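You operate a simulated robot arm through the tools that you are given. There is no shell and no other tool.

You run a simulated robot arm. Do the job below in one go: nothing can be reset, and whatever is moved stays where it is left.

TASK
Stand the sealed cartridge in the warm box and switch the heater on.
Fine: open the lid, cartridge upright inside, lid shut before the heater switch goes on (40 C). Set down upright: sealed cartridge.

It is judged by the outcome, as a careful person would: the job done as asked, and still so three seconds after it is handed in. It fails if anything else is knocked over, pushed out of place, dropped, spilled or broken. A push-on lid holds only when it is set on centred and level and pressed home; a screw cap is set on level and turned clockwise until tight.

THE ROBOT
A 7-joint arm with a two-finger parallel gripper, fixed in place. Base frame: the origin is on the floor under the middle of its stand, x ahead of it, y to its left, z up; the work surface is at about z = 0.85. Units: m, rad, N and s.
It reaches about 1.479 m from its shoulder. Its first joint turns from -2.897 to 2.897 rad. Payload 4.4 kg.
The TCP is the grasp point between the finger pads, 0.023 m short of the fingertips. In the tool frame z runs along the fingers and y along their closing line. Largest opening 0.094 m; finger width 0.038, thickness 0.01; the body of the gripper, 0.054 by 0.096 m, starts 0.039 m behind the TCP.
Orientation is told as [roll, pitch, yaw] about the base's x, y, z axes, in that order, counted from this pose: with the fingers straight down and closing along the base's y, the tool's x points along the base's -x, its y along +y and its z along -z.

THE INTERFACE
- The arm moves only by the tool nudge_tool. Its argument "motion" is a list of rows, each a list of 6 numbers: the shift along the tool's x, y, z in m, then the turn, a rotation vector about the tool's x, y, z in rad. In form: [[dx, dy, dz, ax, ay, az], ...]. A call has 1 to 20 rows; each row shifts and turns the commanded pose from where the row before left it, along the tool's axes as they then stand. "hand" is the finger opening in m, from 0 to 0.094, set as the call begins (left out, the last holds). Each row takes 0.2 s and may step no farther than 0.05 m and 0.15 rad from the row before; otherwise, or with a gripper value out of range, the whole call is refused. A pose out of reach is approached as far as the arm can. The call stops where the force on the tool passes 90 N (or 10 N more than at its start, if that is more) or the arm is blocked; 0.2 s more then pass. Each finger travels about 0.072 m/s and halts on what it meets, pressing with about 33 N; the grip force reading is that of the motor and also rises with nothing between the fingers. The clock runs only during rows and for 0.2 s after the last one: add rows that do not move to give the fingers time. The reply holds the time, the measured pose of the TCP, the force on the tool along the base axes, the opening and the grip force, in the units named above and with some noise, with the torque about the TCP (base axes, N m) and any sound that the robot's microphone picked up, and new pictures: "pictures" is both (left out), scene, wrist or none.
- Cameras (640 x 400 px; columns grow to the right, rows downward): "scene" is fixed at [0.0496, 0.4986, 1.7496]; the picture's right is [-0.31, -0.95, 0.00], its down [-0.53, 0.18, -0.83] and it looks along [0.79, -0.26, -0.56] (base axes); focal length 317 px, centre (320, 200). "wrist" rides on the gripper at [0.086, 0.016, -0.074] in the tool frame; the picture's right is [-0.18, 0.98, 0.00], its down [-0.58, -0.11, -0.81] and it looks along [-0.79, -0.15, 0.59] (tool axes); focal length 243 px, centre (320, 200). There is no depth. A picture from a camera that has moved, and an enlarged one, comes with that camera's place and axes in the base frame and with its lens.
- inspect(camera, box): a new picture of the part [left, top, right, bottom] of that camera's present view, enlarged. No time passes.
- hand_in(): hands the job in; it is judged then, once.

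Places have to be worked out from the pictures, the camera data and where the tool is seen. Open the gripper and draw the arm clear of the work before you hand the job in, unless the task says otherwise.

The tools are called as a command line: name --pt "numbers of a row" for each row, then --argument value for the rest, lists and objects as JSON in quotes. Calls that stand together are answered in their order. nudge_tool: Moves the arm, as the interface text tells. Its arguments: {"type":"object","properties":{"motion":{"type":"array"},"hand":{"type":"number"},"pictures":{"type":"string","enum":["both","scene","wrist","none"]}},"required":["motion"]} The other tools are called the same way: inspect (camera, box) takes an enlarged picture of a part of a camera's view; hand_in () hands the job in.

At the start:

```text
time_s: 0.0
eef_pos: [0.7814, 0.2323, 1.4017]
tool_rot: [-0.001, -0.001, 0.0]
ft_force: [0.1, 0.3, -0.1]
torque: [0.01, 0.03, -0.01]
gripper_width: 0.094
grasp_force: 0.1
```

scene: 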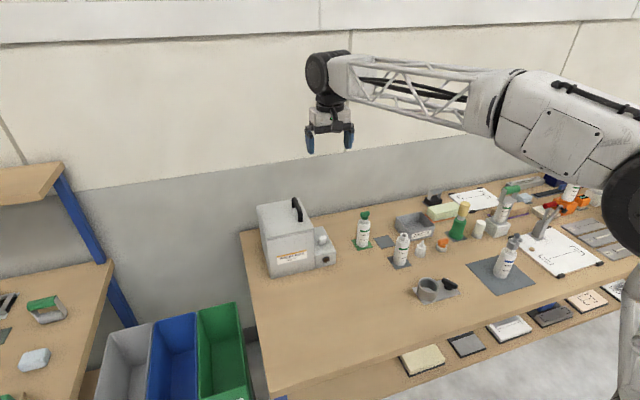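
wrist: 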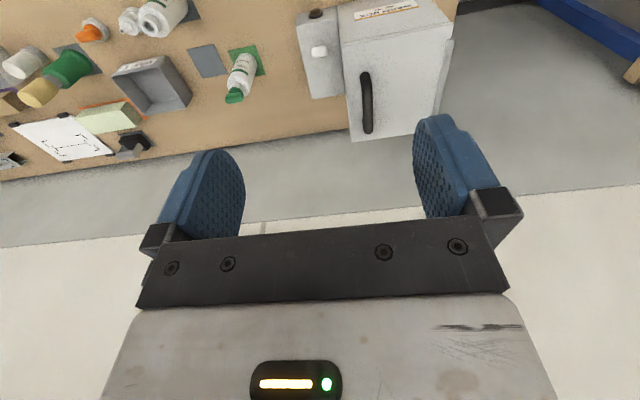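

The pictures show the warm box at the left end of the bench with a black handle and a switch unit to its side, and several bottles. I'll enlarge parts of the scene to identify the cartridge and the heater switch.

inspect --camera "scene" --box '[240, 180, 360, 290]'

inspect --camera "scene" --box '[340, 180, 480, 310]'

inspect --camera "scene" --box '[460, 160, 640, 300]'

inspect --camera "wrist" --box '[180, 0, 480, 150]'

inspect --camera "wrist" --box '[0, 0, 220, 180]'

```text
3.64 times, centred on (300, 235) of scene
camera zoom: at [0.0496, 0.4986, 1.7496], right [-0.31, -0.95, 0.0], down [-0.53, 0.18, -0.83], along [0.79, -0.26, -0.56], focal length 1154 px, centre (393, 73)
```

zoom: 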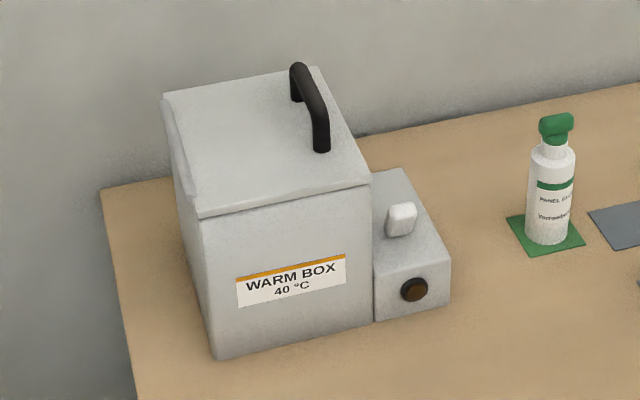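

```text
3.08 times, centred on (410, 245) of scene
camera zoom: at [0.0496, 0.4986, 1.7496], right [-0.31, -0.95, 0.0], down [-0.53, 0.18, -0.83], along [0.79, -0.26, -0.56], focal length 976 px, centre (43, 62)
```

zoom: 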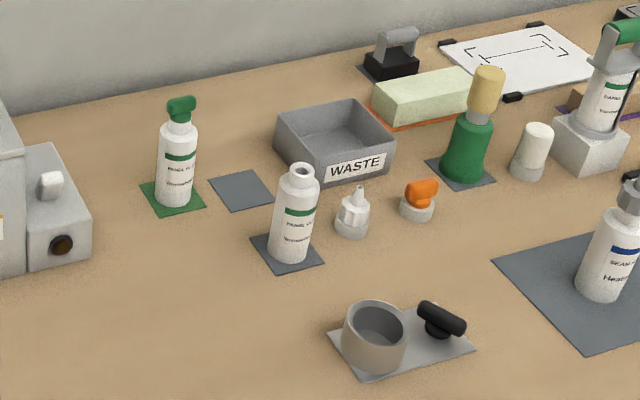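

```text
2.86 times, centred on (550, 230) of scene
camera zoom: at [0.0496, 0.4986, 1.7496], right [-0.31, -0.95, 0.0], down [-0.53, 0.18, -0.83], along [0.79, -0.26, -0.56], focal length 906 px, centre (-337, 114)
```

zoom: 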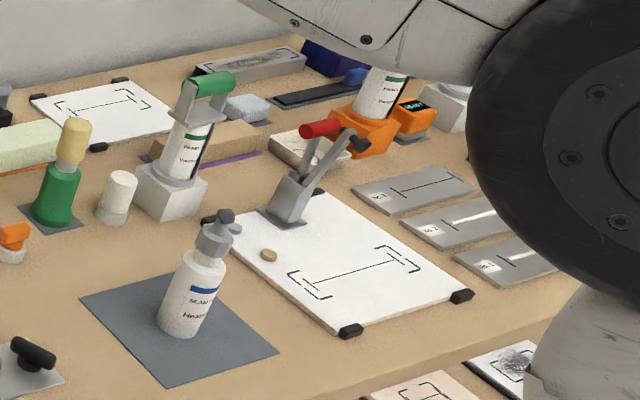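

```text
2.13 times, centred on (330, 75) of wrist
camera zoom: at [0.6934, 0.248, 1.4772], right [0.18, 0.98, 0.0], down [0.58, -0.11, 0.81], along [0.79, -0.15, -0.59], focal length 518 px, centre (299, 467)
```

zoom: 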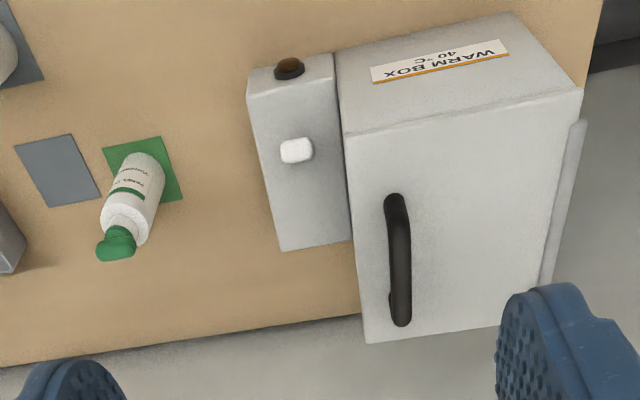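

```text
2.22 times, centred on (110, 90) of wrist
camera zoom: at [0.6934, 0.248, 1.4772], right [0.18, 0.98, 0.0], down [0.58, -0.11, 0.81], along [0.79, -0.15, -0.59], focal length 539 px, centre (787, 444)
```

zoom: 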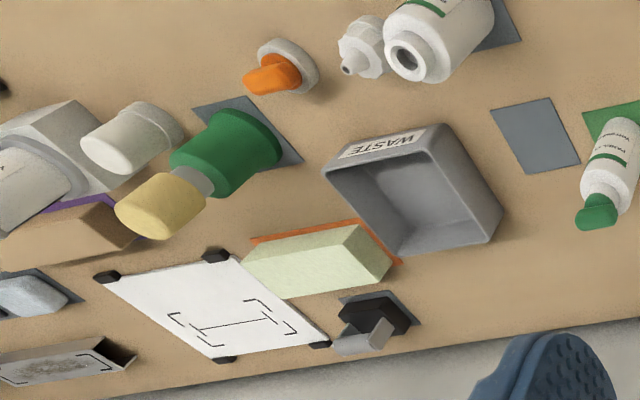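

I need to read the labels to tell which cartridge is the sealed one, so I'll zoom in harder on each.

inspect --camera "scene" --box '[345, 205, 385, 255]'

inspect --camera "scene" --box '[385, 225, 435, 275]'

inspect --camera "scene" --box '[480, 175, 530, 240]'

inspect --camera "scene" --box '[485, 225, 535, 290]'

inspect --camera "scene" --box '[550, 170, 620, 220]'

inspect --camera "wrist" --box '[215, 40, 275, 110]'

inspect --camera "scene" --box '[315, 225, 340, 270]'

```text
8.00 times, centred on (365, 230) of scene
camera zoom: at [0.0496, 0.4986, 1.7496], right [-0.31, -0.95, 0.0], down [-0.53, 0.18, -0.83], along [0.79, -0.26, -0.56], focal length 2538 px, centre (-40, -40)
```

zoom: 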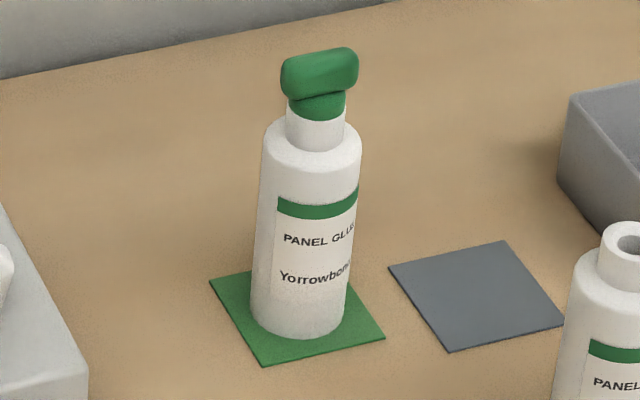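

```text
8.00 times, centred on (410, 250) of scene
camera zoom: at [0.0496, 0.4986, 1.7496], right [-0.31, -0.95, 0.0], down [-0.53, 0.18, -0.83], along [0.79, -0.26, -0.56], focal length 2538 px, centre (-400, -200)
```

zoom: 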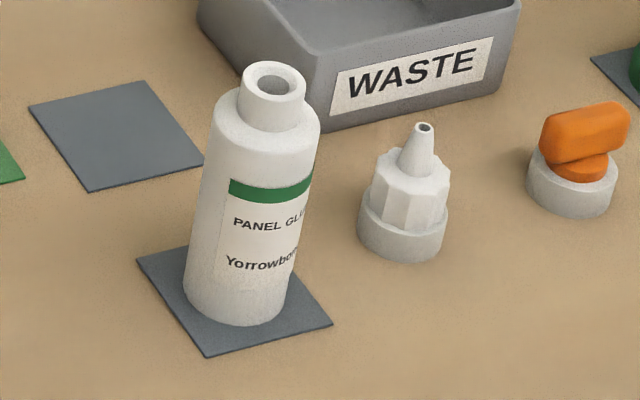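

```text
6.15 times, centred on (505, 208) of scene
camera zoom: at [0.0496, 0.4986, 1.7496], right [-0.31, -0.95, 0.0], down [-0.53, 0.18, -0.83], along [0.79, -0.26, -0.56], focal length 1952 px, centre (-818, 154)
```

zoom: 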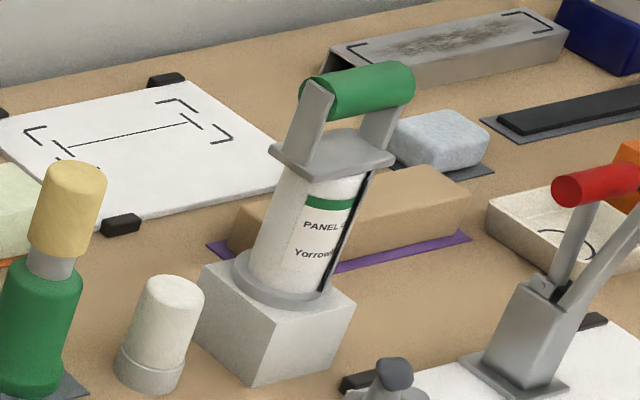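

```text
6.15 times, centred on (510, 258) of scene
camera zoom: at [0.0496, 0.4986, 1.7496], right [-0.31, -0.95, 0.0], down [-0.53, 0.18, -0.83], along [0.79, -0.26, -0.56], focal length 1952 px, centre (-849, -154)
```

zoom: 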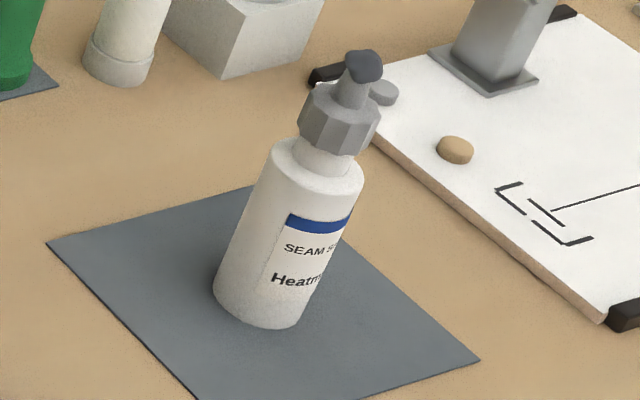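

```text
8.00 times, centred on (585, 195) of scene
camera zoom: at [0.0496, 0.4986, 1.7496], right [-0.31, -0.95, 0.0], down [-0.53, 0.18, -0.83], along [0.79, -0.26, -0.56], focal length 2538 px, centre (-1800, 240)
```

zoom: 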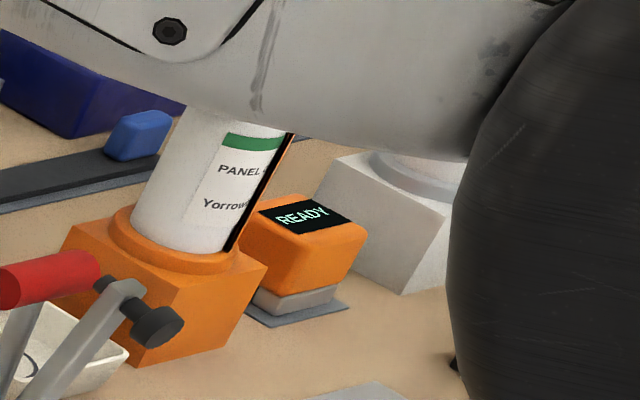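

```text
5.71 times, centred on (245, 75) of wrist
camera zoom: at [0.6934, 0.248, 1.4772], right [0.18, 0.98, 0.0], down [0.58, -0.11, 0.81], along [0.79, -0.15, -0.59], focal length 1386 px, centre (749, 914)
```

zoom: 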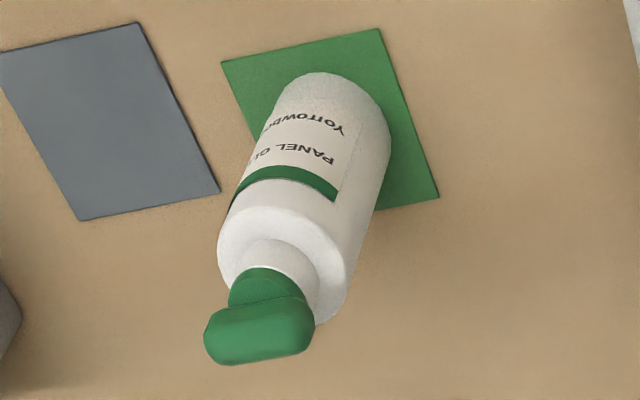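

```text
8.89 times, centred on (328, 248) of scene
camera zoom: at [0.0496, 0.4986, 1.7496], right [-0.31, -0.95, 0.0], down [-0.53, 0.18, -0.83], along [0.79, -0.26, -0.56], focal length 2820 px, centre (253, -222)
```

zoom: 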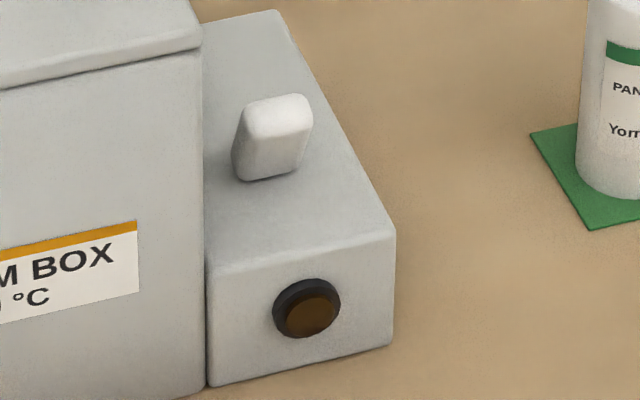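

The sealed cartridge is the green-stoppered PANEL GLUE bottle on the green pad, at about (0.944, 0.02), with its top near z 1.02. The warm box spans about x 0.88–1.085 and y 0.25–0.415, with its top near z 1.04 and the lid handle along x at y ≈ 0.28. I'll lower the tool in front of the box to see the handle, hinge and switch more closely.

nudge_tool --pt "0.02 0.012 0.04 0 0 0" --pt "0.02 0.012 0.04 0 0 0" --pt "0.02 0.012 0.04 0 0 0" --pt "0.02 0.012 0.04 0 0 0" --pictures "both"

```text
time_s: 1.0
eef_pos: [0.7018, 0.279, 1.2404]
tool_rot: [0.0, 0.001, -0.001]
ft_force: [-0.5, 0.2, -0.3]
torque: [-0.01, -0.02, 0.01]
gripper_width: 0.094
grasp_force: 0.0
camera wrist: at [0.6132, 0.2954, 1.3154], right [0.18, 0.98, 0.0], down [0.58, -0.11, 0.81], along [0.79, -0.15, -0.59], focal length 243 px, centre (320, 200)
```

scene: 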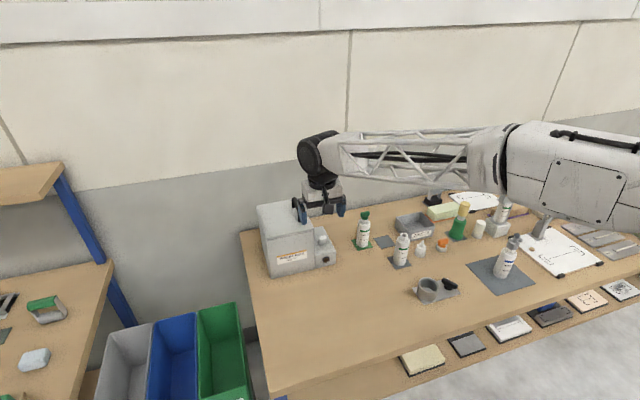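
wrist: 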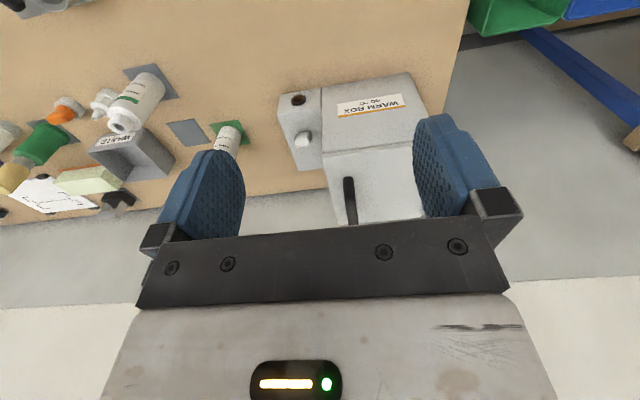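

The box now lies between the fingers in the wrist view, which is upside down. I'll zoom in on the handle, lid edge and switch.

inspect --camera "wrist" --box '[260, 60, 440, 230]'

inspect --camera "wrist" --box '[270, 80, 340, 180]'

inspect --camera "scene" --box '[250, 190, 340, 280]'

```text
2.35 times, centred on (350, 145) of wrist
camera zoom: at [0.6132, 0.2954, 1.3154], right [0.18, 0.98, 0.0], down [0.58, -0.11, 0.81], along [0.79, -0.15, -0.59], focal length 571 px, centre (249, 329)
```

zoom: 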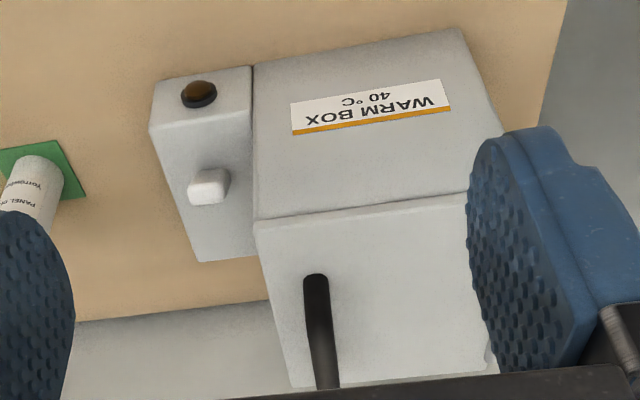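

```text
4.00 times, centred on (305, 130) of wrist
camera zoom: at [0.6132, 0.2954, 1.3154], right [0.18, 0.98, 0.0], down [0.58, -0.11, 0.81], along [0.79, -0.15, -0.59], focal length 970 px, centre (380, 480)
```

zoom: 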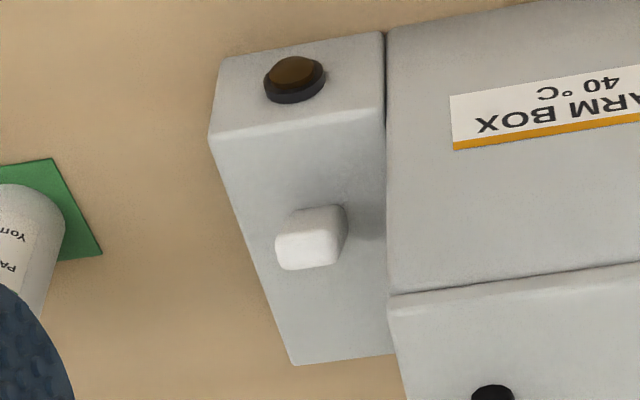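

```text
4.44 times, centred on (295, 235) of scene
camera zoom: at [0.0496, 0.4986, 1.7496], right [-0.31, -0.95, 0.0], down [-0.53, 0.18, -0.83], along [0.79, -0.26, -0.56], focal length 1410 px, centre (431, 44)
```

zoom: 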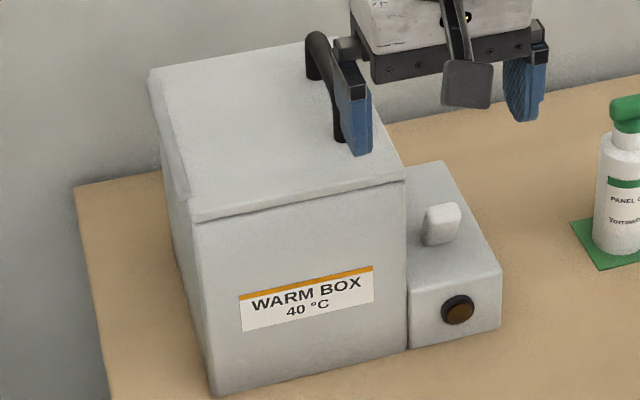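

The scene camera agrees with the finger position, so the handle bar runs along x ≈ 0.935–1.04 at y ≈ 0.285, with its axis near z 1.077 and the lid top near 1.037. Next I'll zoom in on the hinge side and the handle.

inspect --camera "scene" --box '[255, 195, 305, 245]'

inspect --camera "scene" --box '[300, 190, 340, 225]'

inspect --camera "wrist" --box '[320, 140, 420, 230]'

```text
8.00 times, centred on (280, 220) of scene
camera zoom: at [0.0496, 0.4986, 1.7496], right [-0.31, -0.95, 0.0], down [-0.53, 0.18, -0.83], along [0.79, -0.26, -0.56], focal length 2538 px, centre (640, 40)
```

zoom: 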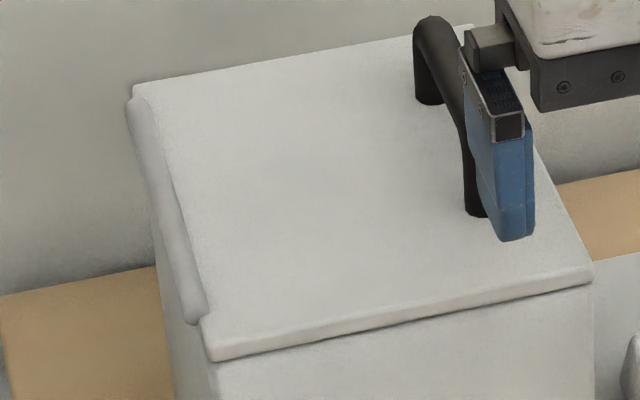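

```text
11.43 times, centred on (320, 208) of scene
camera zoom: at [0.0496, 0.4986, 1.7496], right [-0.31, -0.95, 0.0], down [-0.53, 0.18, -0.83], along [0.79, -0.26, -0.56], focal length 3626 px, centre (320, 114)
```

zoom: 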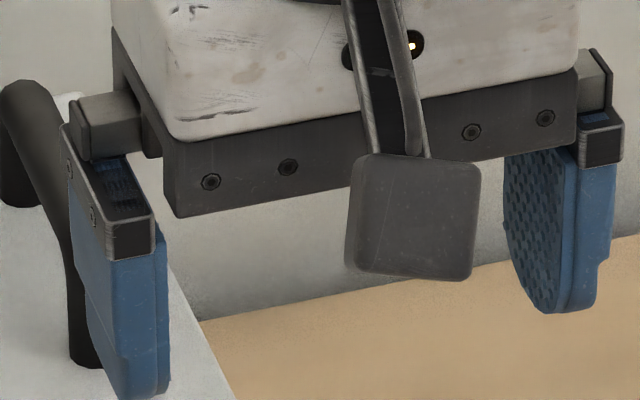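

```text
4.44 times, centred on (370, 185) of wrist
camera zoom: at [0.6132, 0.2954, 1.3154], right [0.18, 0.98, 0.0], down [0.58, -0.11, 0.81], along [0.79, -0.15, -0.59], focal length 1078 px, centre (98, 267)
```

zoom: 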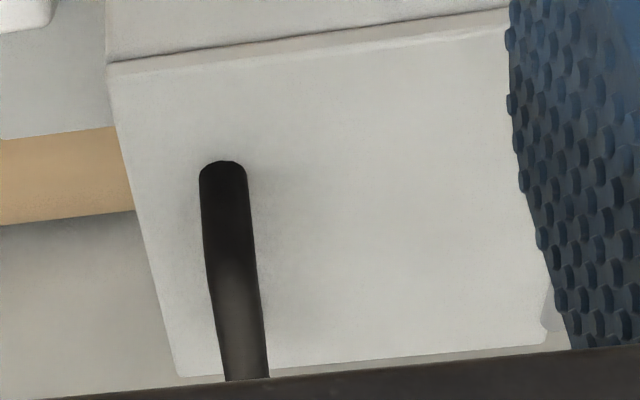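

The lid has a hinge barrel along its +y edge. With its front edge at x 0.875, the lid top comes to z ≈ 1.053, the handle centre to (0.968, 0.287) and the bar axis to z ≈ 1.09. I'll move above the handle with the fingers open, staying clear of it.

nudge_tool --pt "-0.045 0.0013 0 0 0 0" --pt "-0.045 0.0013 0 0 0 0" --pt "-0.045 0.0013 0 0 0 0" --pt "-0.045 0.0013 0.01 0 0 0" --pt "-0.045 0.0013 0.02 0 0 0" --pt "-0.041 0.0013 0.035 0 0 0" --pictures "both"

inspect --camera "scene" --box '[260, 170, 350, 260]'

```text
refused: row 6 steps farther than a row can; nothing moved
```

```text
4.44 times, centred on (305, 215) of scene
camera zoom: at [0.0496, 0.4986, 1.7496], right [-0.31, -0.95, 0.0], down [-0.53, 0.18, -0.83], along [0.79, -0.26, -0.56], focal length 1410 px, centre (387, 133)
```

zoom: 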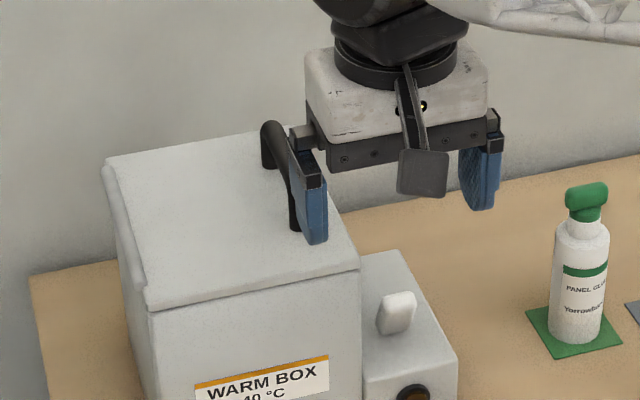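

The last row stepped more than 0.05 m, so the call was refused and nothing moved. I'll send the same approach again in smaller rows.

nudge_tool --pt "-0.045 0.0013 0 0 0 0" --pt "-0.045 0.0013 0 0 0 0" --pt "-0.045 0.0013 0 0 0 0" --pt "-0.045 0.0013 0.01 0 0 0" --pt "-0.045 0.0013 0.02 0 0 0" --pt "-0.035 0.0013 0.03 0 0 0" --pt "-0.006 0 0.005 0 0 0" --pictures "both"

inspect --camera "scene" --box '[260, 170, 350, 260]'

```text
time_s: 2.6
eef_pos: [0.9662, 0.289, 1.1773]
tool_rot: [0.0, -0.001, 0.0]
ft_force: [-0.3, -0.8, 0.7]
torque: [0.01, -0.02, -0.01]
gripper_width: 0.0942
grasp_force: 0.1
camera wrist: at [0.8789, 0.3046, 1.2529], right [0.18, 0.98, 0.0], down [0.58, -0.11, 0.81], along [0.79, -0.15, -0.59], focal length 243 px, centre (320, 200)
```

scene: 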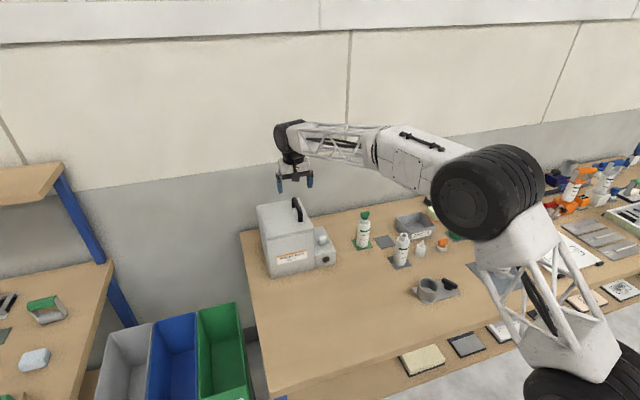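
wrist: 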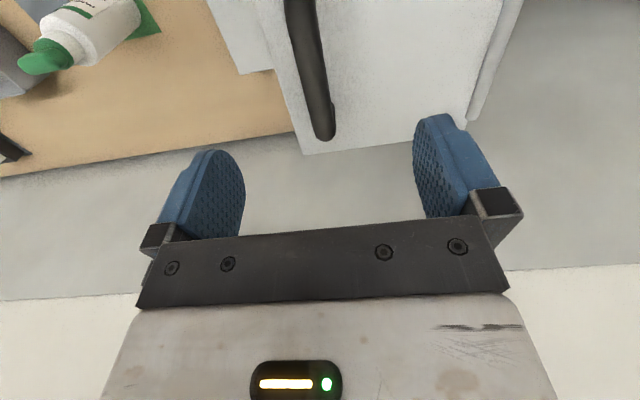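

```text
4.44 times, centred on (305, 215) of scene
camera zoom: at [0.0496, 0.4986, 1.7496], right [-0.31, -0.95, 0.0], down [-0.53, 0.18, -0.83], along [0.79, -0.26, -0.56], focal length 1410 px, centre (387, 133)
```

zoom: 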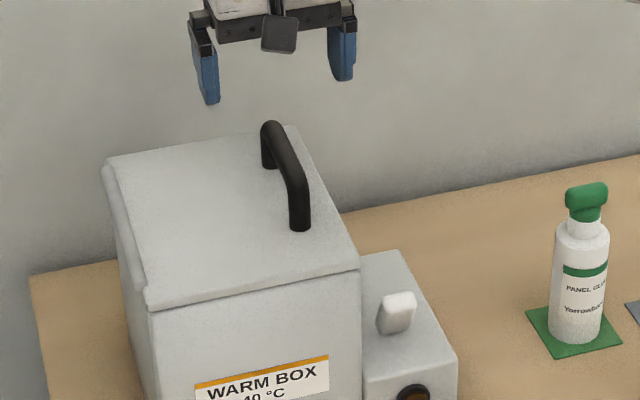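

The fingers straddle the handle, which I now place at y ≈ 0.284 with its axis near z 1.09. I'll descend so the pads sit around the bar with the fingertips clear of the lid, then look before closing.

nudge_tool --pt "-0.001 -0.0045 0.03 0 0 0" --pt "0 0 0.03 0 0 0" --pt "0 0 0.02 0 0 0" --pt "0 0 0.005 0 0 0" --pictures "both"

inspect --camera "scene" --box '[260, 170, 350, 260]'

inspect --camera "wrist" --box '[120, 0, 520, 250]'

```text
time_s: 3.6
eef_pos: [0.9686, 0.2843, 1.0916]
tool_rot: [0.001, 0.0, 0.001]
ft_force: [0.9, -1.2, 0.3]
torque: [0.0, -0.01, -0.01]
gripper_width: 0.0941
grasp_force: 0.0
camera wrist: at [0.8811, 0.2997, 1.1669], right [0.18, 0.98, 0.0], down [0.58, -0.11, 0.81], along [0.79, -0.15, -0.59], focal length 243 px, centre (320, 200)
```

scene: 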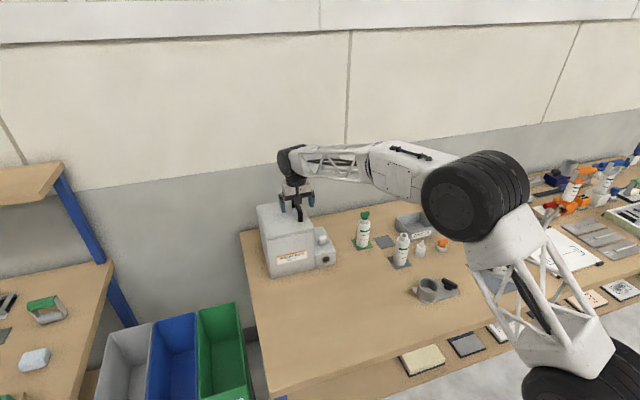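
wrist: 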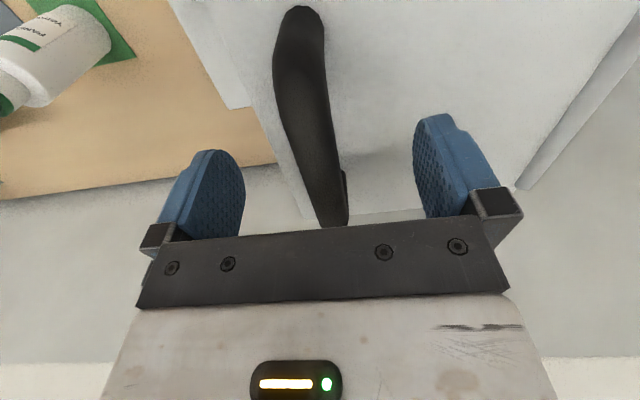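

```text
4.44 times, centred on (305, 215) of scene
camera zoom: at [0.0496, 0.4986, 1.7496], right [-0.31, -0.95, 0.0], down [-0.53, 0.18, -0.83], along [0.79, -0.26, -0.56], focal length 1410 px, centre (387, 133)
```

zoom: 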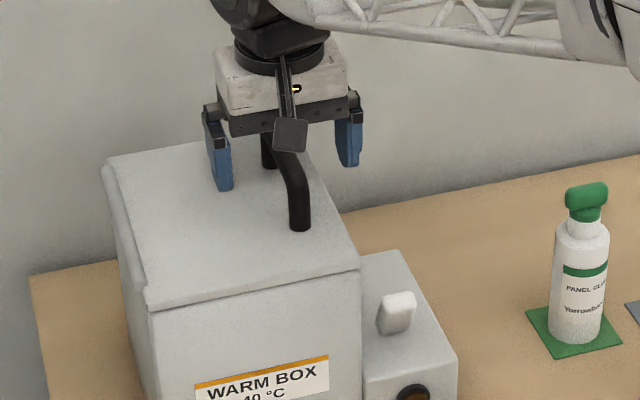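

```text
1.60 times, centred on (320, 125) of wrist
camera zoom: at [0.8811, 0.2997, 1.1669], right [0.18, 0.98, 0.0], down [0.58, -0.11, 0.81], along [0.79, -0.15, -0.59], focal length 388 px, centre (320, 320)
```

zoom: 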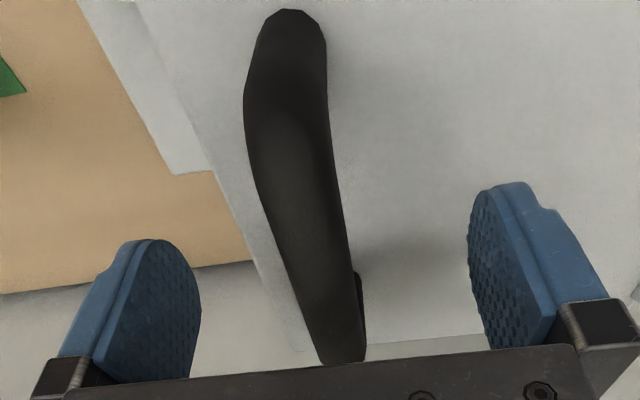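

The bar sits between the two fingers, so I'll close on the handle and let the fingers settle.

nudge_tool --pt "0 0 0 0 0 0" --pt "0 0 0 0 0 0" --pt "0 0 0 0 0 0" --pt "0 0 0 0 0 0" --hand 0 --pictures "both"

inspect --camera "scene" --box '[260, 170, 350, 260]'

```text
time_s: 4.6
eef_pos: [0.9691, 0.2842, 1.0917]
tool_rot: [0.0, -0.001, 0.003]
ft_force: [11.9, 29.8, -2.4]
torque: [0.07, -0.26, -0.26]
gripper_width: 0.0177
grasp_force: 45.3
camera wrist: at [0.881, 0.3013, 1.1671], right [0.18, 0.98, 0.0], down [0.58, -0.11, 0.81], along [0.79, -0.15, -0.59], focal length 243 px, centre (320, 200)
```

scene: 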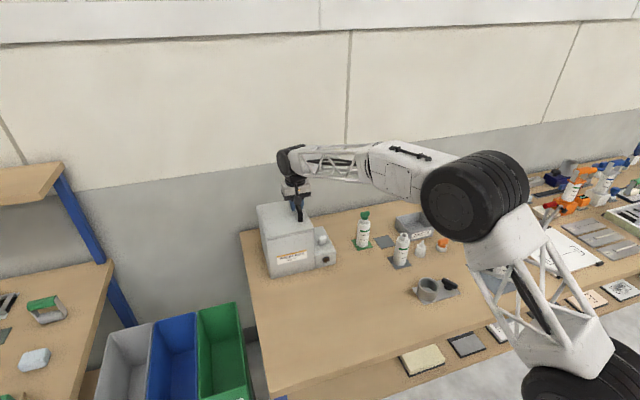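
wrist: 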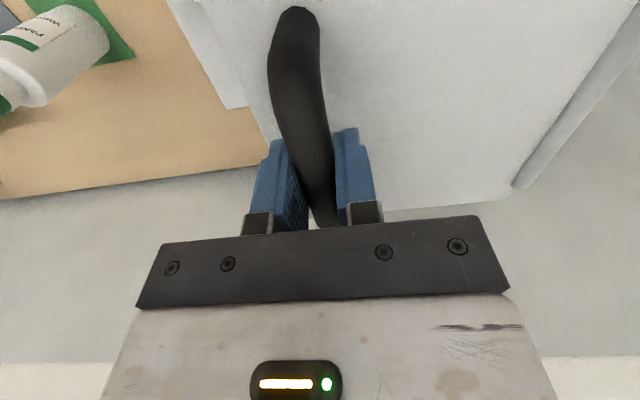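

```text
4.44 times, centred on (305, 215) of scene
camera zoom: at [0.0496, 0.4986, 1.7496], right [-0.31, -0.95, 0.0], down [-0.53, 0.18, -0.83], along [0.79, -0.26, -0.56], focal length 1410 px, centre (387, 133)
```

zoom: 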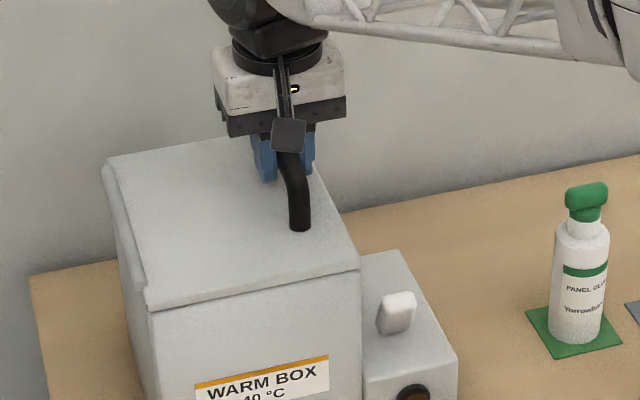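

The grip holds at 0.0177 m, but the handle pushes the tool about 30 N in +y, so I'm slightly off centre. I'll shift the command a little to +y and +x to relieve the load before lifting.

nudge_tool --pt "0 0.002 0 0 0 0" --pt "0 0 0 0 0 0" --pictures "none"

```text
time_s: 5.2
eef_pos: [0.9692, 0.284, 1.0917]
tool_rot: [-0.001, -0.002, 0.0]
ft_force: [35.6, 26.8, -2.6]
torque: [0.03, -0.13, -0.04]
gripper_width: 0.0174
grasp_force: 45.3
```

The forces are moderate. The hinge axis is near (y 0.425, z 1.045), so the bar sits at (−0.141, +0.047) from it. I'll start the opening arc by rotating the tool with the lid, 0.2 rad first, and check the forces.

nudge_tool --pt "0 0.0027 -0.0069 0.05 0 0" --pt "0 0.0027 -0.0069 0.05 0 0" --pt "0 0.0027 -0.0069 0.05 0 0" --pt "0 0.0027 -0.0069 0.05 0 0" --pictures "both"

inspect --camera "scene" --box '[250, 160, 350, 260]'

```text
time_s: 6.2
eef_pos: [0.9692, 0.2967, 1.1205]
tool_rot: [-0.2, -0.001, -0.001]
ft_force: [19.0, -14.4, -2.8]
torque: [-0.35, 0.54, -0.05]
gripper_width: 0.0178
grasp_force: 44.7
camera wrist: at [0.8808, 0.3276, 1.1902], right [0.18, 0.96, -0.2], down [0.58, 0.05, 0.81], along [0.79, -0.26, -0.55], focal length 243 px, centre (320, 200)
```

scene: 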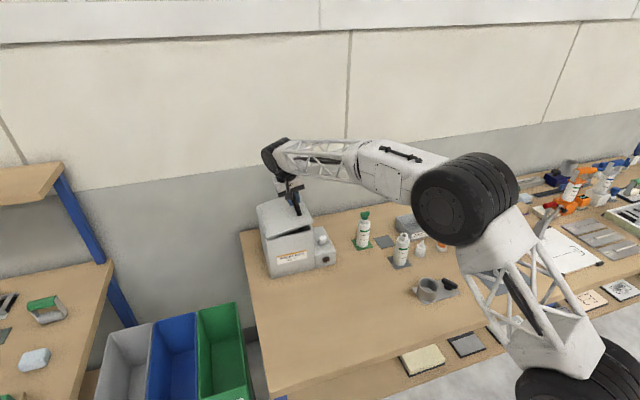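
wrist: 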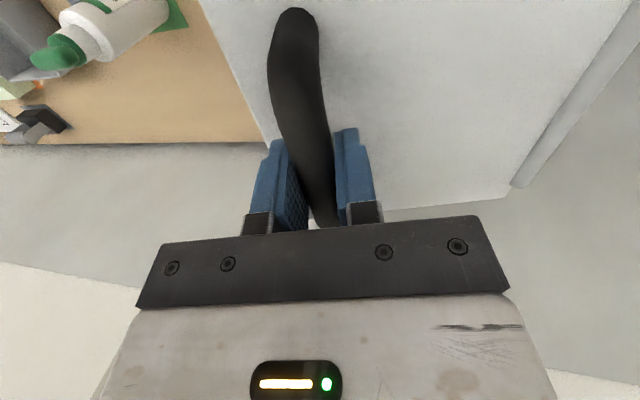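

```text
4.00 times, centred on (300, 210) of scene
camera zoom: at [0.0496, 0.4986, 1.7496], right [-0.31, -0.95, 0.0], down [-0.53, 0.18, -0.83], along [0.79, -0.26, -0.56], focal length 1269 px, centre (400, 160)
```

zoom: 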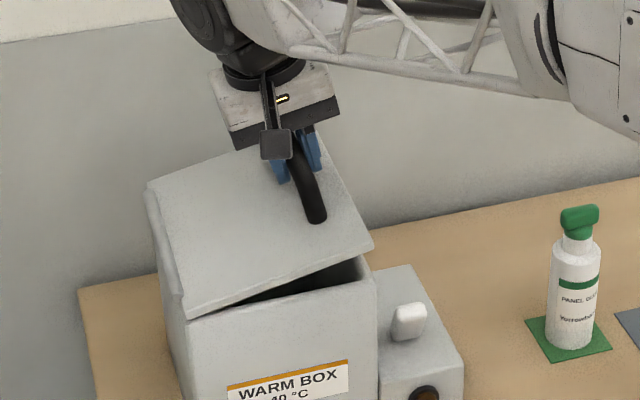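

The lid swings open cleanly and the forces are low. I'll continue the arc another 0.4 rad.

nudge_tool --pt "0 0.0041 -0.0111 0.08 0 0" --pt "0 0.0041 -0.0111 0.08 0 0" --pt "0 0.0041 -0.0111 0.08 0 0" --pt "0 0.0041 -0.0111 0.08 0 0" --pt "0 0.0041 -0.0111 0.08 0 0" --pictures "both"

inspect --camera "scene" --box '[240, 150, 350, 260]'

```text
time_s: 7.4
eef_pos: [0.9694, 0.335, 1.1659]
tool_rot: [-0.601, -0.002, 0.0]
ft_force: [0.6, -16.3, 12.8]
torque: [-0.09, -0.32, 0.42]
gripper_width: 0.0177
grasp_force: 45.4
camera wrist: at [0.8807, 0.3917, 1.218], right [0.18, 0.81, -0.55], down [0.58, 0.37, 0.73], along [0.79, -0.46, -0.4], focal length 243 px, centre (320, 200)
```

scene: 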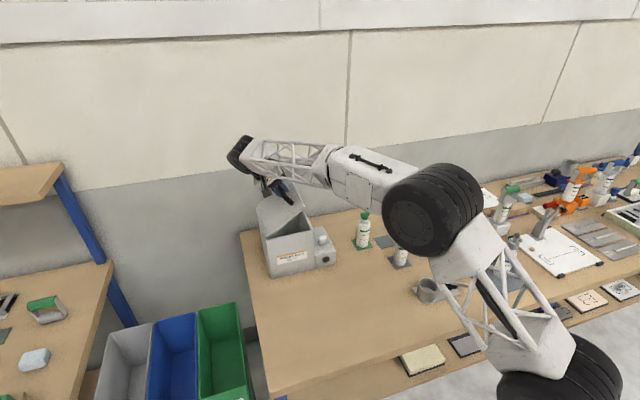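
wrist: 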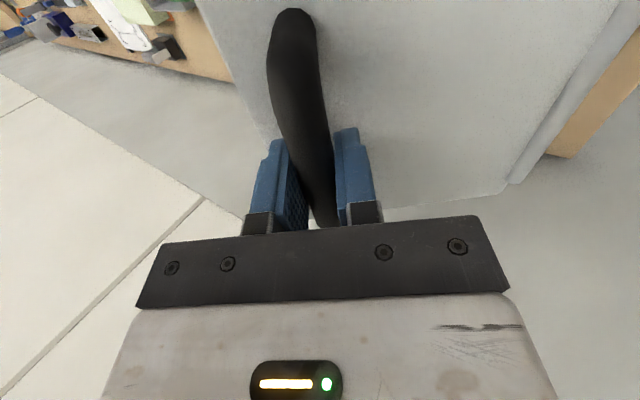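

```text
3.64 times, centred on (295, 205) of scene
camera zoom: at [0.0496, 0.4986, 1.7496], right [-0.31, -0.95, 0.0], down [-0.53, 0.18, -0.83], along [0.79, -0.26, -0.56], focal length 1154 px, centre (411, 182)
```

zoom: 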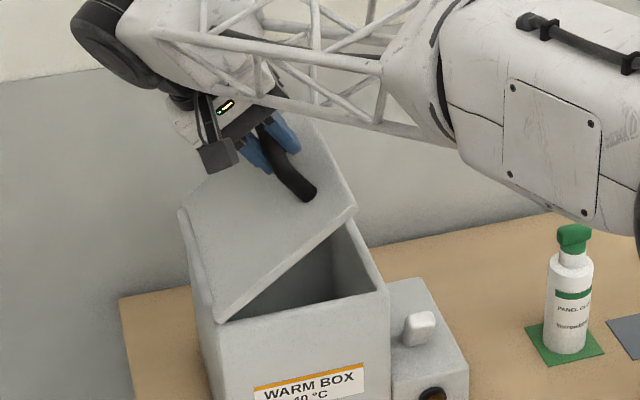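

The radial force is small (about 20 N outward), so I'll correct the arc radius slightly and open another 0.4 rad.

nudge_tool --pt "0 0.0034 -0.0117 0.08 0 0" --pt "0 0.004 -0.0117 0.08 0 0" --pt "0 0.004 -0.0117 0.08 0 0" --pt "0 0.004 -0.0117 0.08 0 0" --pt "0 0.004 -0.0117 0.08 0 0" --pictures "both"

inspect --camera "scene" --box '[220, 130, 350, 270]'

```text
time_s: 8.6
eef_pos: [0.9685, 0.3921, 1.1904]
tool_rot: [-1.001, 0.002, 0.001]
ft_force: [25.3, -1.6, -8.2]
torque: [-0.01, -0.53, -0.18]
gripper_width: 0.0177
grasp_force: 45.1
camera wrist: at [0.8805, 0.4635, 1.2176], right [0.18, 0.53, -0.83], down [0.58, 0.62, 0.53], along [0.79, -0.58, -0.2], focal length 243 px, centre (320, 200)
```

scene: 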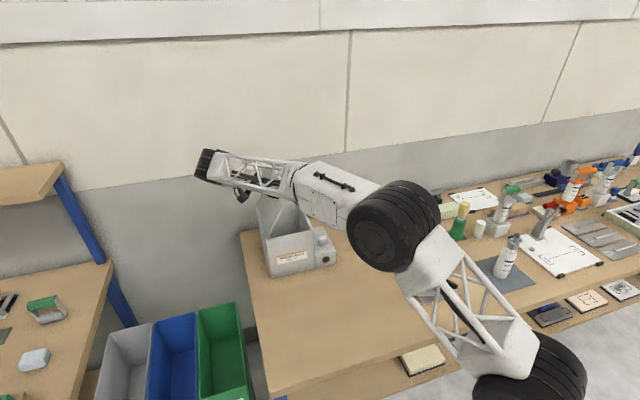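
wrist: 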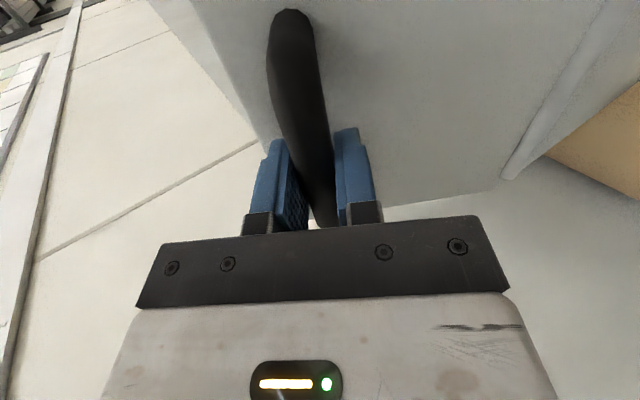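

```text
2.86 times, centred on (285, 200) of scene
camera zoom: at [0.0496, 0.4986, 1.7496], right [-0.31, -0.95, 0.0], down [-0.53, 0.18, -0.83], along [0.79, -0.26, -0.56], focal length 906 px, centre (420, 200)
```

zoom: 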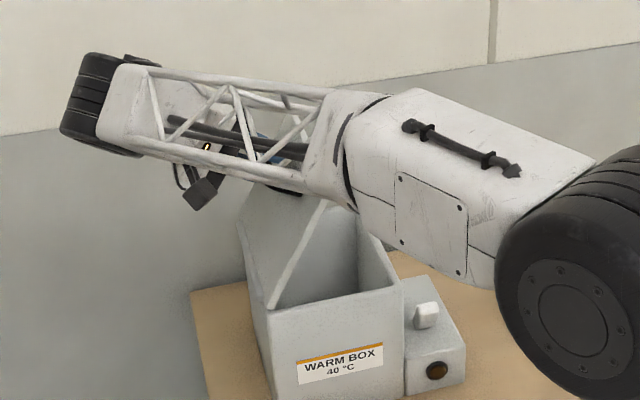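

The fitted hinge is near (y 0.428, z 1.043), and the lid is about 57° open with low forces. I'll continue to about 80°.

nudge_tool --pt "0 0.0044 -0.0113 0.08 0 0" --pt "0 0.0044 -0.0113 0.08 0 0" --pt "0 0.0044 -0.0113 0.08 0 0" --pt "0 0.0044 -0.0113 0.08 0 0" --pt "0 0.0044 -0.0113 0.08 0 0" --pictures "both"

inspect --camera "scene" --box '[200, 130, 350, 280]'

```text
time_s: 9.8
eef_pos: [0.9479, 0.4277, 1.1919]
tool_rot: [-1.351, -0.017, 0.003]
ft_force: [15.6, 2.7, 7.5]
torque: [0.21, 1.55, 0.86]
gripper_width: 0.018
grasp_force: 44.5
out of reach, approached as far as the arm can: row 4, 5
stopped in row 5: the force on the tool passed its limit at 106 N (the readings are from after the stop); the commanded pose is now the measured one
camera wrist: at [0.8595, 0.5038, 1.1916], right [0.2, 0.22, -0.96], down [0.57, 0.76, 0.29], along [0.79, -0.61, 0.03], focal length 243 px, centre (320, 200)
```

scene: 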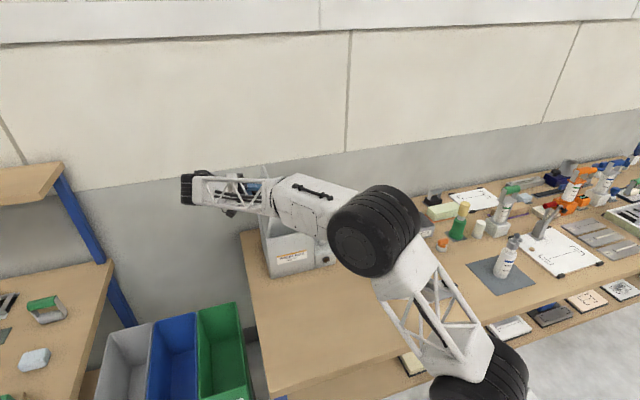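
wrist: 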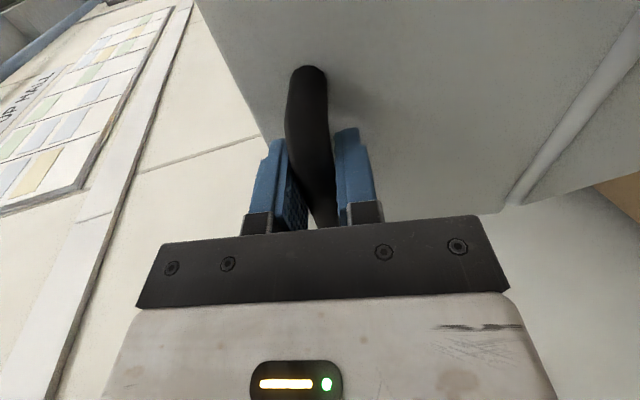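

```text
2.67 times, centred on (275, 205) of scene
camera zoom: at [0.0496, 0.4986, 1.7496], right [-0.31, -0.95, 0.0], down [-0.53, 0.18, -0.83], along [0.79, -0.26, -0.56], focal length 846 px, centre (440, 187)
```

zoom: 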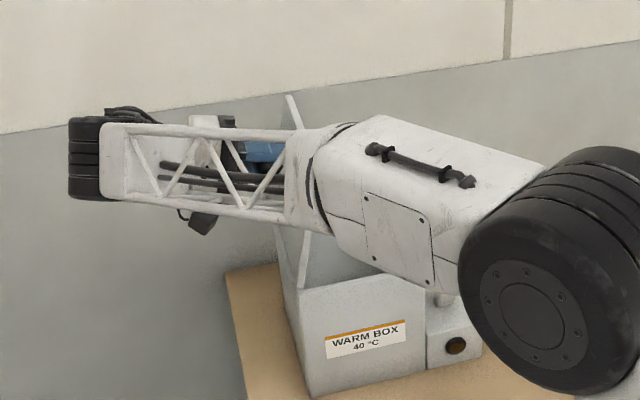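

The arm ran into a wrist limit near roll −1.35 and slid about 2 cm along the bar, but the box hasn't moved. I'll turn the tool back to about −1.0 while holding the bar, which can pivot in the pads, and slide back to the middle of the handle.

nudge_tool --pt "-0.004 0 0 -0.07 0 0" --pt "-0.004 0 0 -0.07 0 0" --pt "-0.004 0 0 -0.07 0 0" --pt "-0.004 0 0 -0.07 0 0" --pt "-0.004 0 0 -0.07 0 0" --pictures "both"

inspect --camera "scene" --box '[200, 130, 350, 280]'

```text
time_s: 11.0
eef_pos: [0.9662, 0.4273, 1.1927]
tool_rot: [-1.001, -0.017, 0.003]
ft_force: [-59.5, -2.2, -7.0]
torque: [-0.08, 1.63, 0.71]
gripper_width: 0.018
grasp_force: 45.3
camera wrist: at [0.8781, 0.499, 1.2185], right [0.2, 0.53, -0.82], down [0.57, 0.62, 0.54], along [0.8, -0.58, -0.18], focal length 243 px, centre (320, 200)
```

scene: 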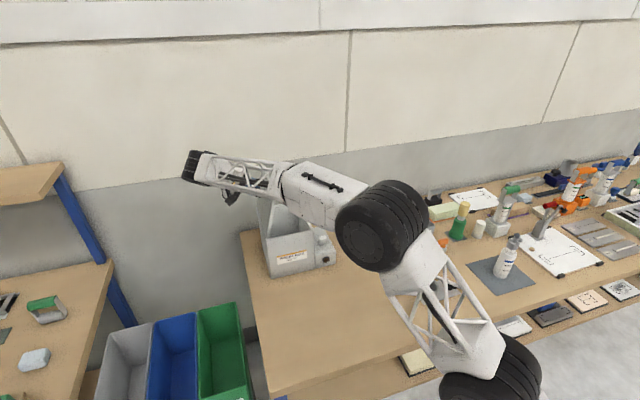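
wrist: 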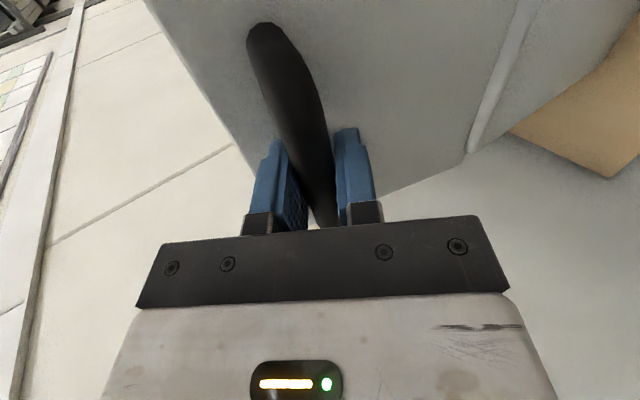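

```text
2.67 times, centred on (275, 205) of scene
camera zoom: at [0.0496, 0.4986, 1.7496], right [-0.31, -0.95, 0.0], down [-0.53, 0.18, -0.83], along [0.79, -0.26, -0.56], focal length 846 px, centre (440, 187)
```

zoom: 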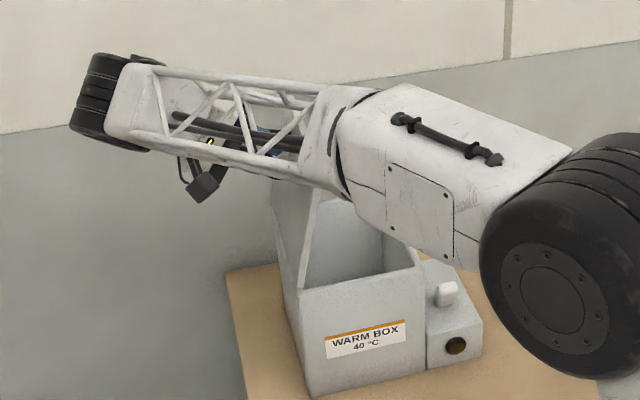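

The bar pivoted in the pads and the lid stayed put at about 71°. I'll keep the tool angle fixed and move the bar along the arc over the hinge, first to about 89°.

nudge_tool --pt "0.001 0.0091 -0.0128 0 0 0" --pt "0 0.0105 -0.0117 0 0 0" --pt "0 0.0116 -0.0106 0 0 0" --pictures "both"

inspect --camera "scene" --box '[200, 130, 350, 280]'

```text
time_s: 11.8
eef_pos: [0.968, 0.4722, 1.1848]
tool_rot: [-1.0, -0.017, 0.002]
ft_force: [4.6, -6.5, -0.6]
torque: [-0.36, 1.71, 0.4]
gripper_width: 0.0178
grasp_force: 45.4
camera wrist: at [0.879, 0.5444, 1.21], right [0.2, 0.53, -0.82], down [0.57, 0.62, 0.54], along [0.8, -0.58, -0.18], focal length 243 px, centre (320, 200)
```

scene: 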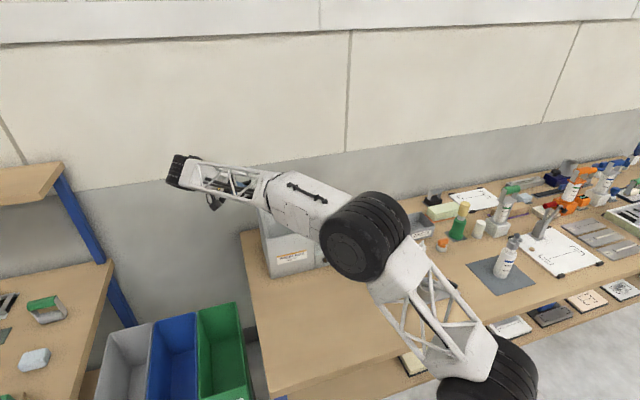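
wrist: 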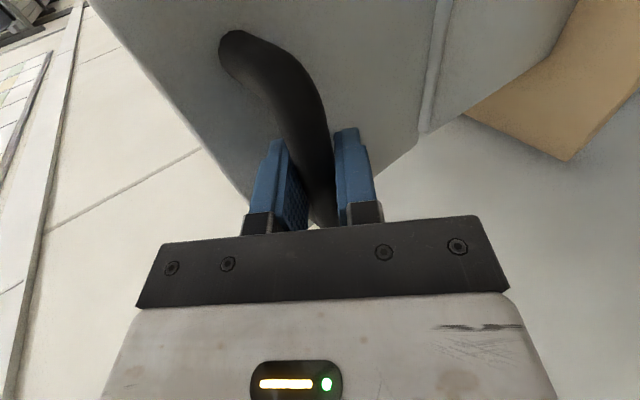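

```text
2.67 times, centred on (275, 205) of scene
camera zoom: at [0.0496, 0.4986, 1.7496], right [-0.31, -0.95, 0.0], down [-0.53, 0.18, -0.83], along [0.79, -0.26, -0.56], focal length 846 px, centre (440, 187)
```

zoom: 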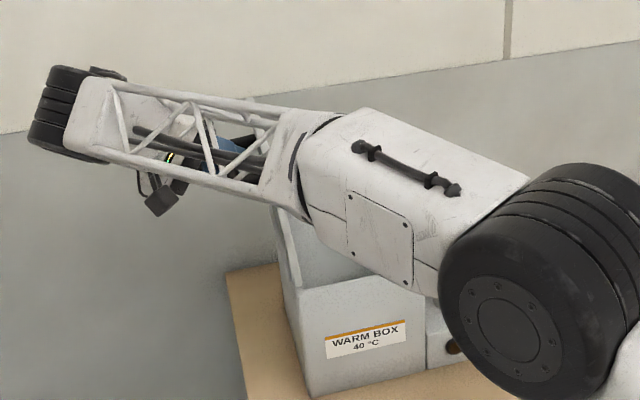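

The lid is near vertical (about 88°) and the forces are tiny. I'll carry it past vertical to about 101°.

nudge_tool --pt "0 0.0127 -0.0092 0 0 0" --pt "0 0.0135 -0.0079 0 0 0" --pt "0 0 0 0 0 0" --pictures "both"

inspect --camera "scene" --box '[200, 130, 350, 280]'

```text
time_s: 12.3
eef_pos: [0.9689, 0.4862, 1.1807]
tool_rot: [-1.003, -0.017, -0.01]
ft_force: [-20.4, -31.8, 2.5]
torque: [-0.27, 1.99, 0.25]
gripper_width: 0.0181
grasp_force: 45.4
stopped in row 2: the force on the tool passed its limit at 113 N (the readings are from after the stop); the commanded pose is now the measured one
camera wrist: at [0.8805, 0.5595, 1.2056], right [0.2, 0.53, -0.83], down [0.58, 0.62, 0.54], along [0.79, -0.59, -0.18], focal length 243 px, centre (320, 200)
```

scene: 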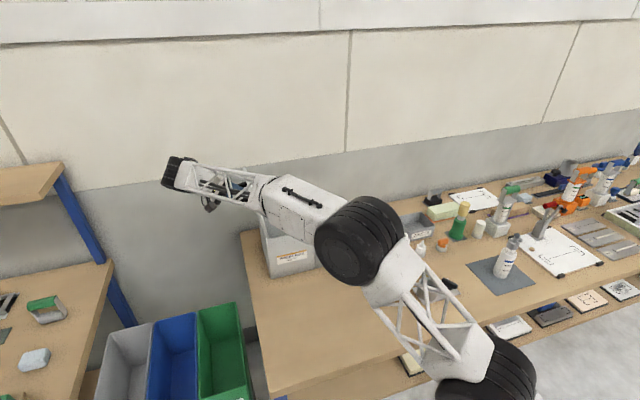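
wrist: 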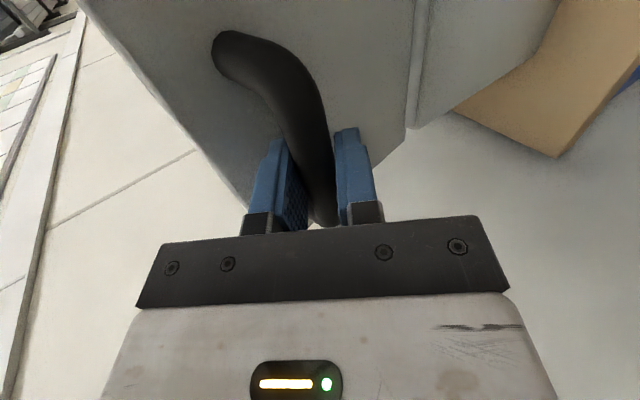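

```text
2.67 times, centred on (275, 205) of scene
camera zoom: at [0.0496, 0.4986, 1.7496], right [-0.31, -0.95, 0.0], down [-0.53, 0.18, -0.83], along [0.79, -0.26, -0.56], focal length 846 px, centre (440, 187)
```

zoom: 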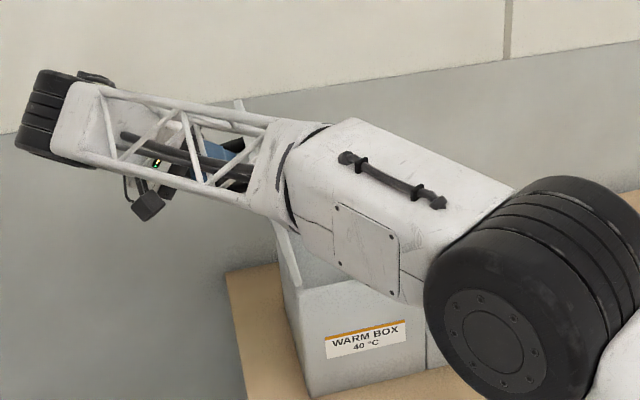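

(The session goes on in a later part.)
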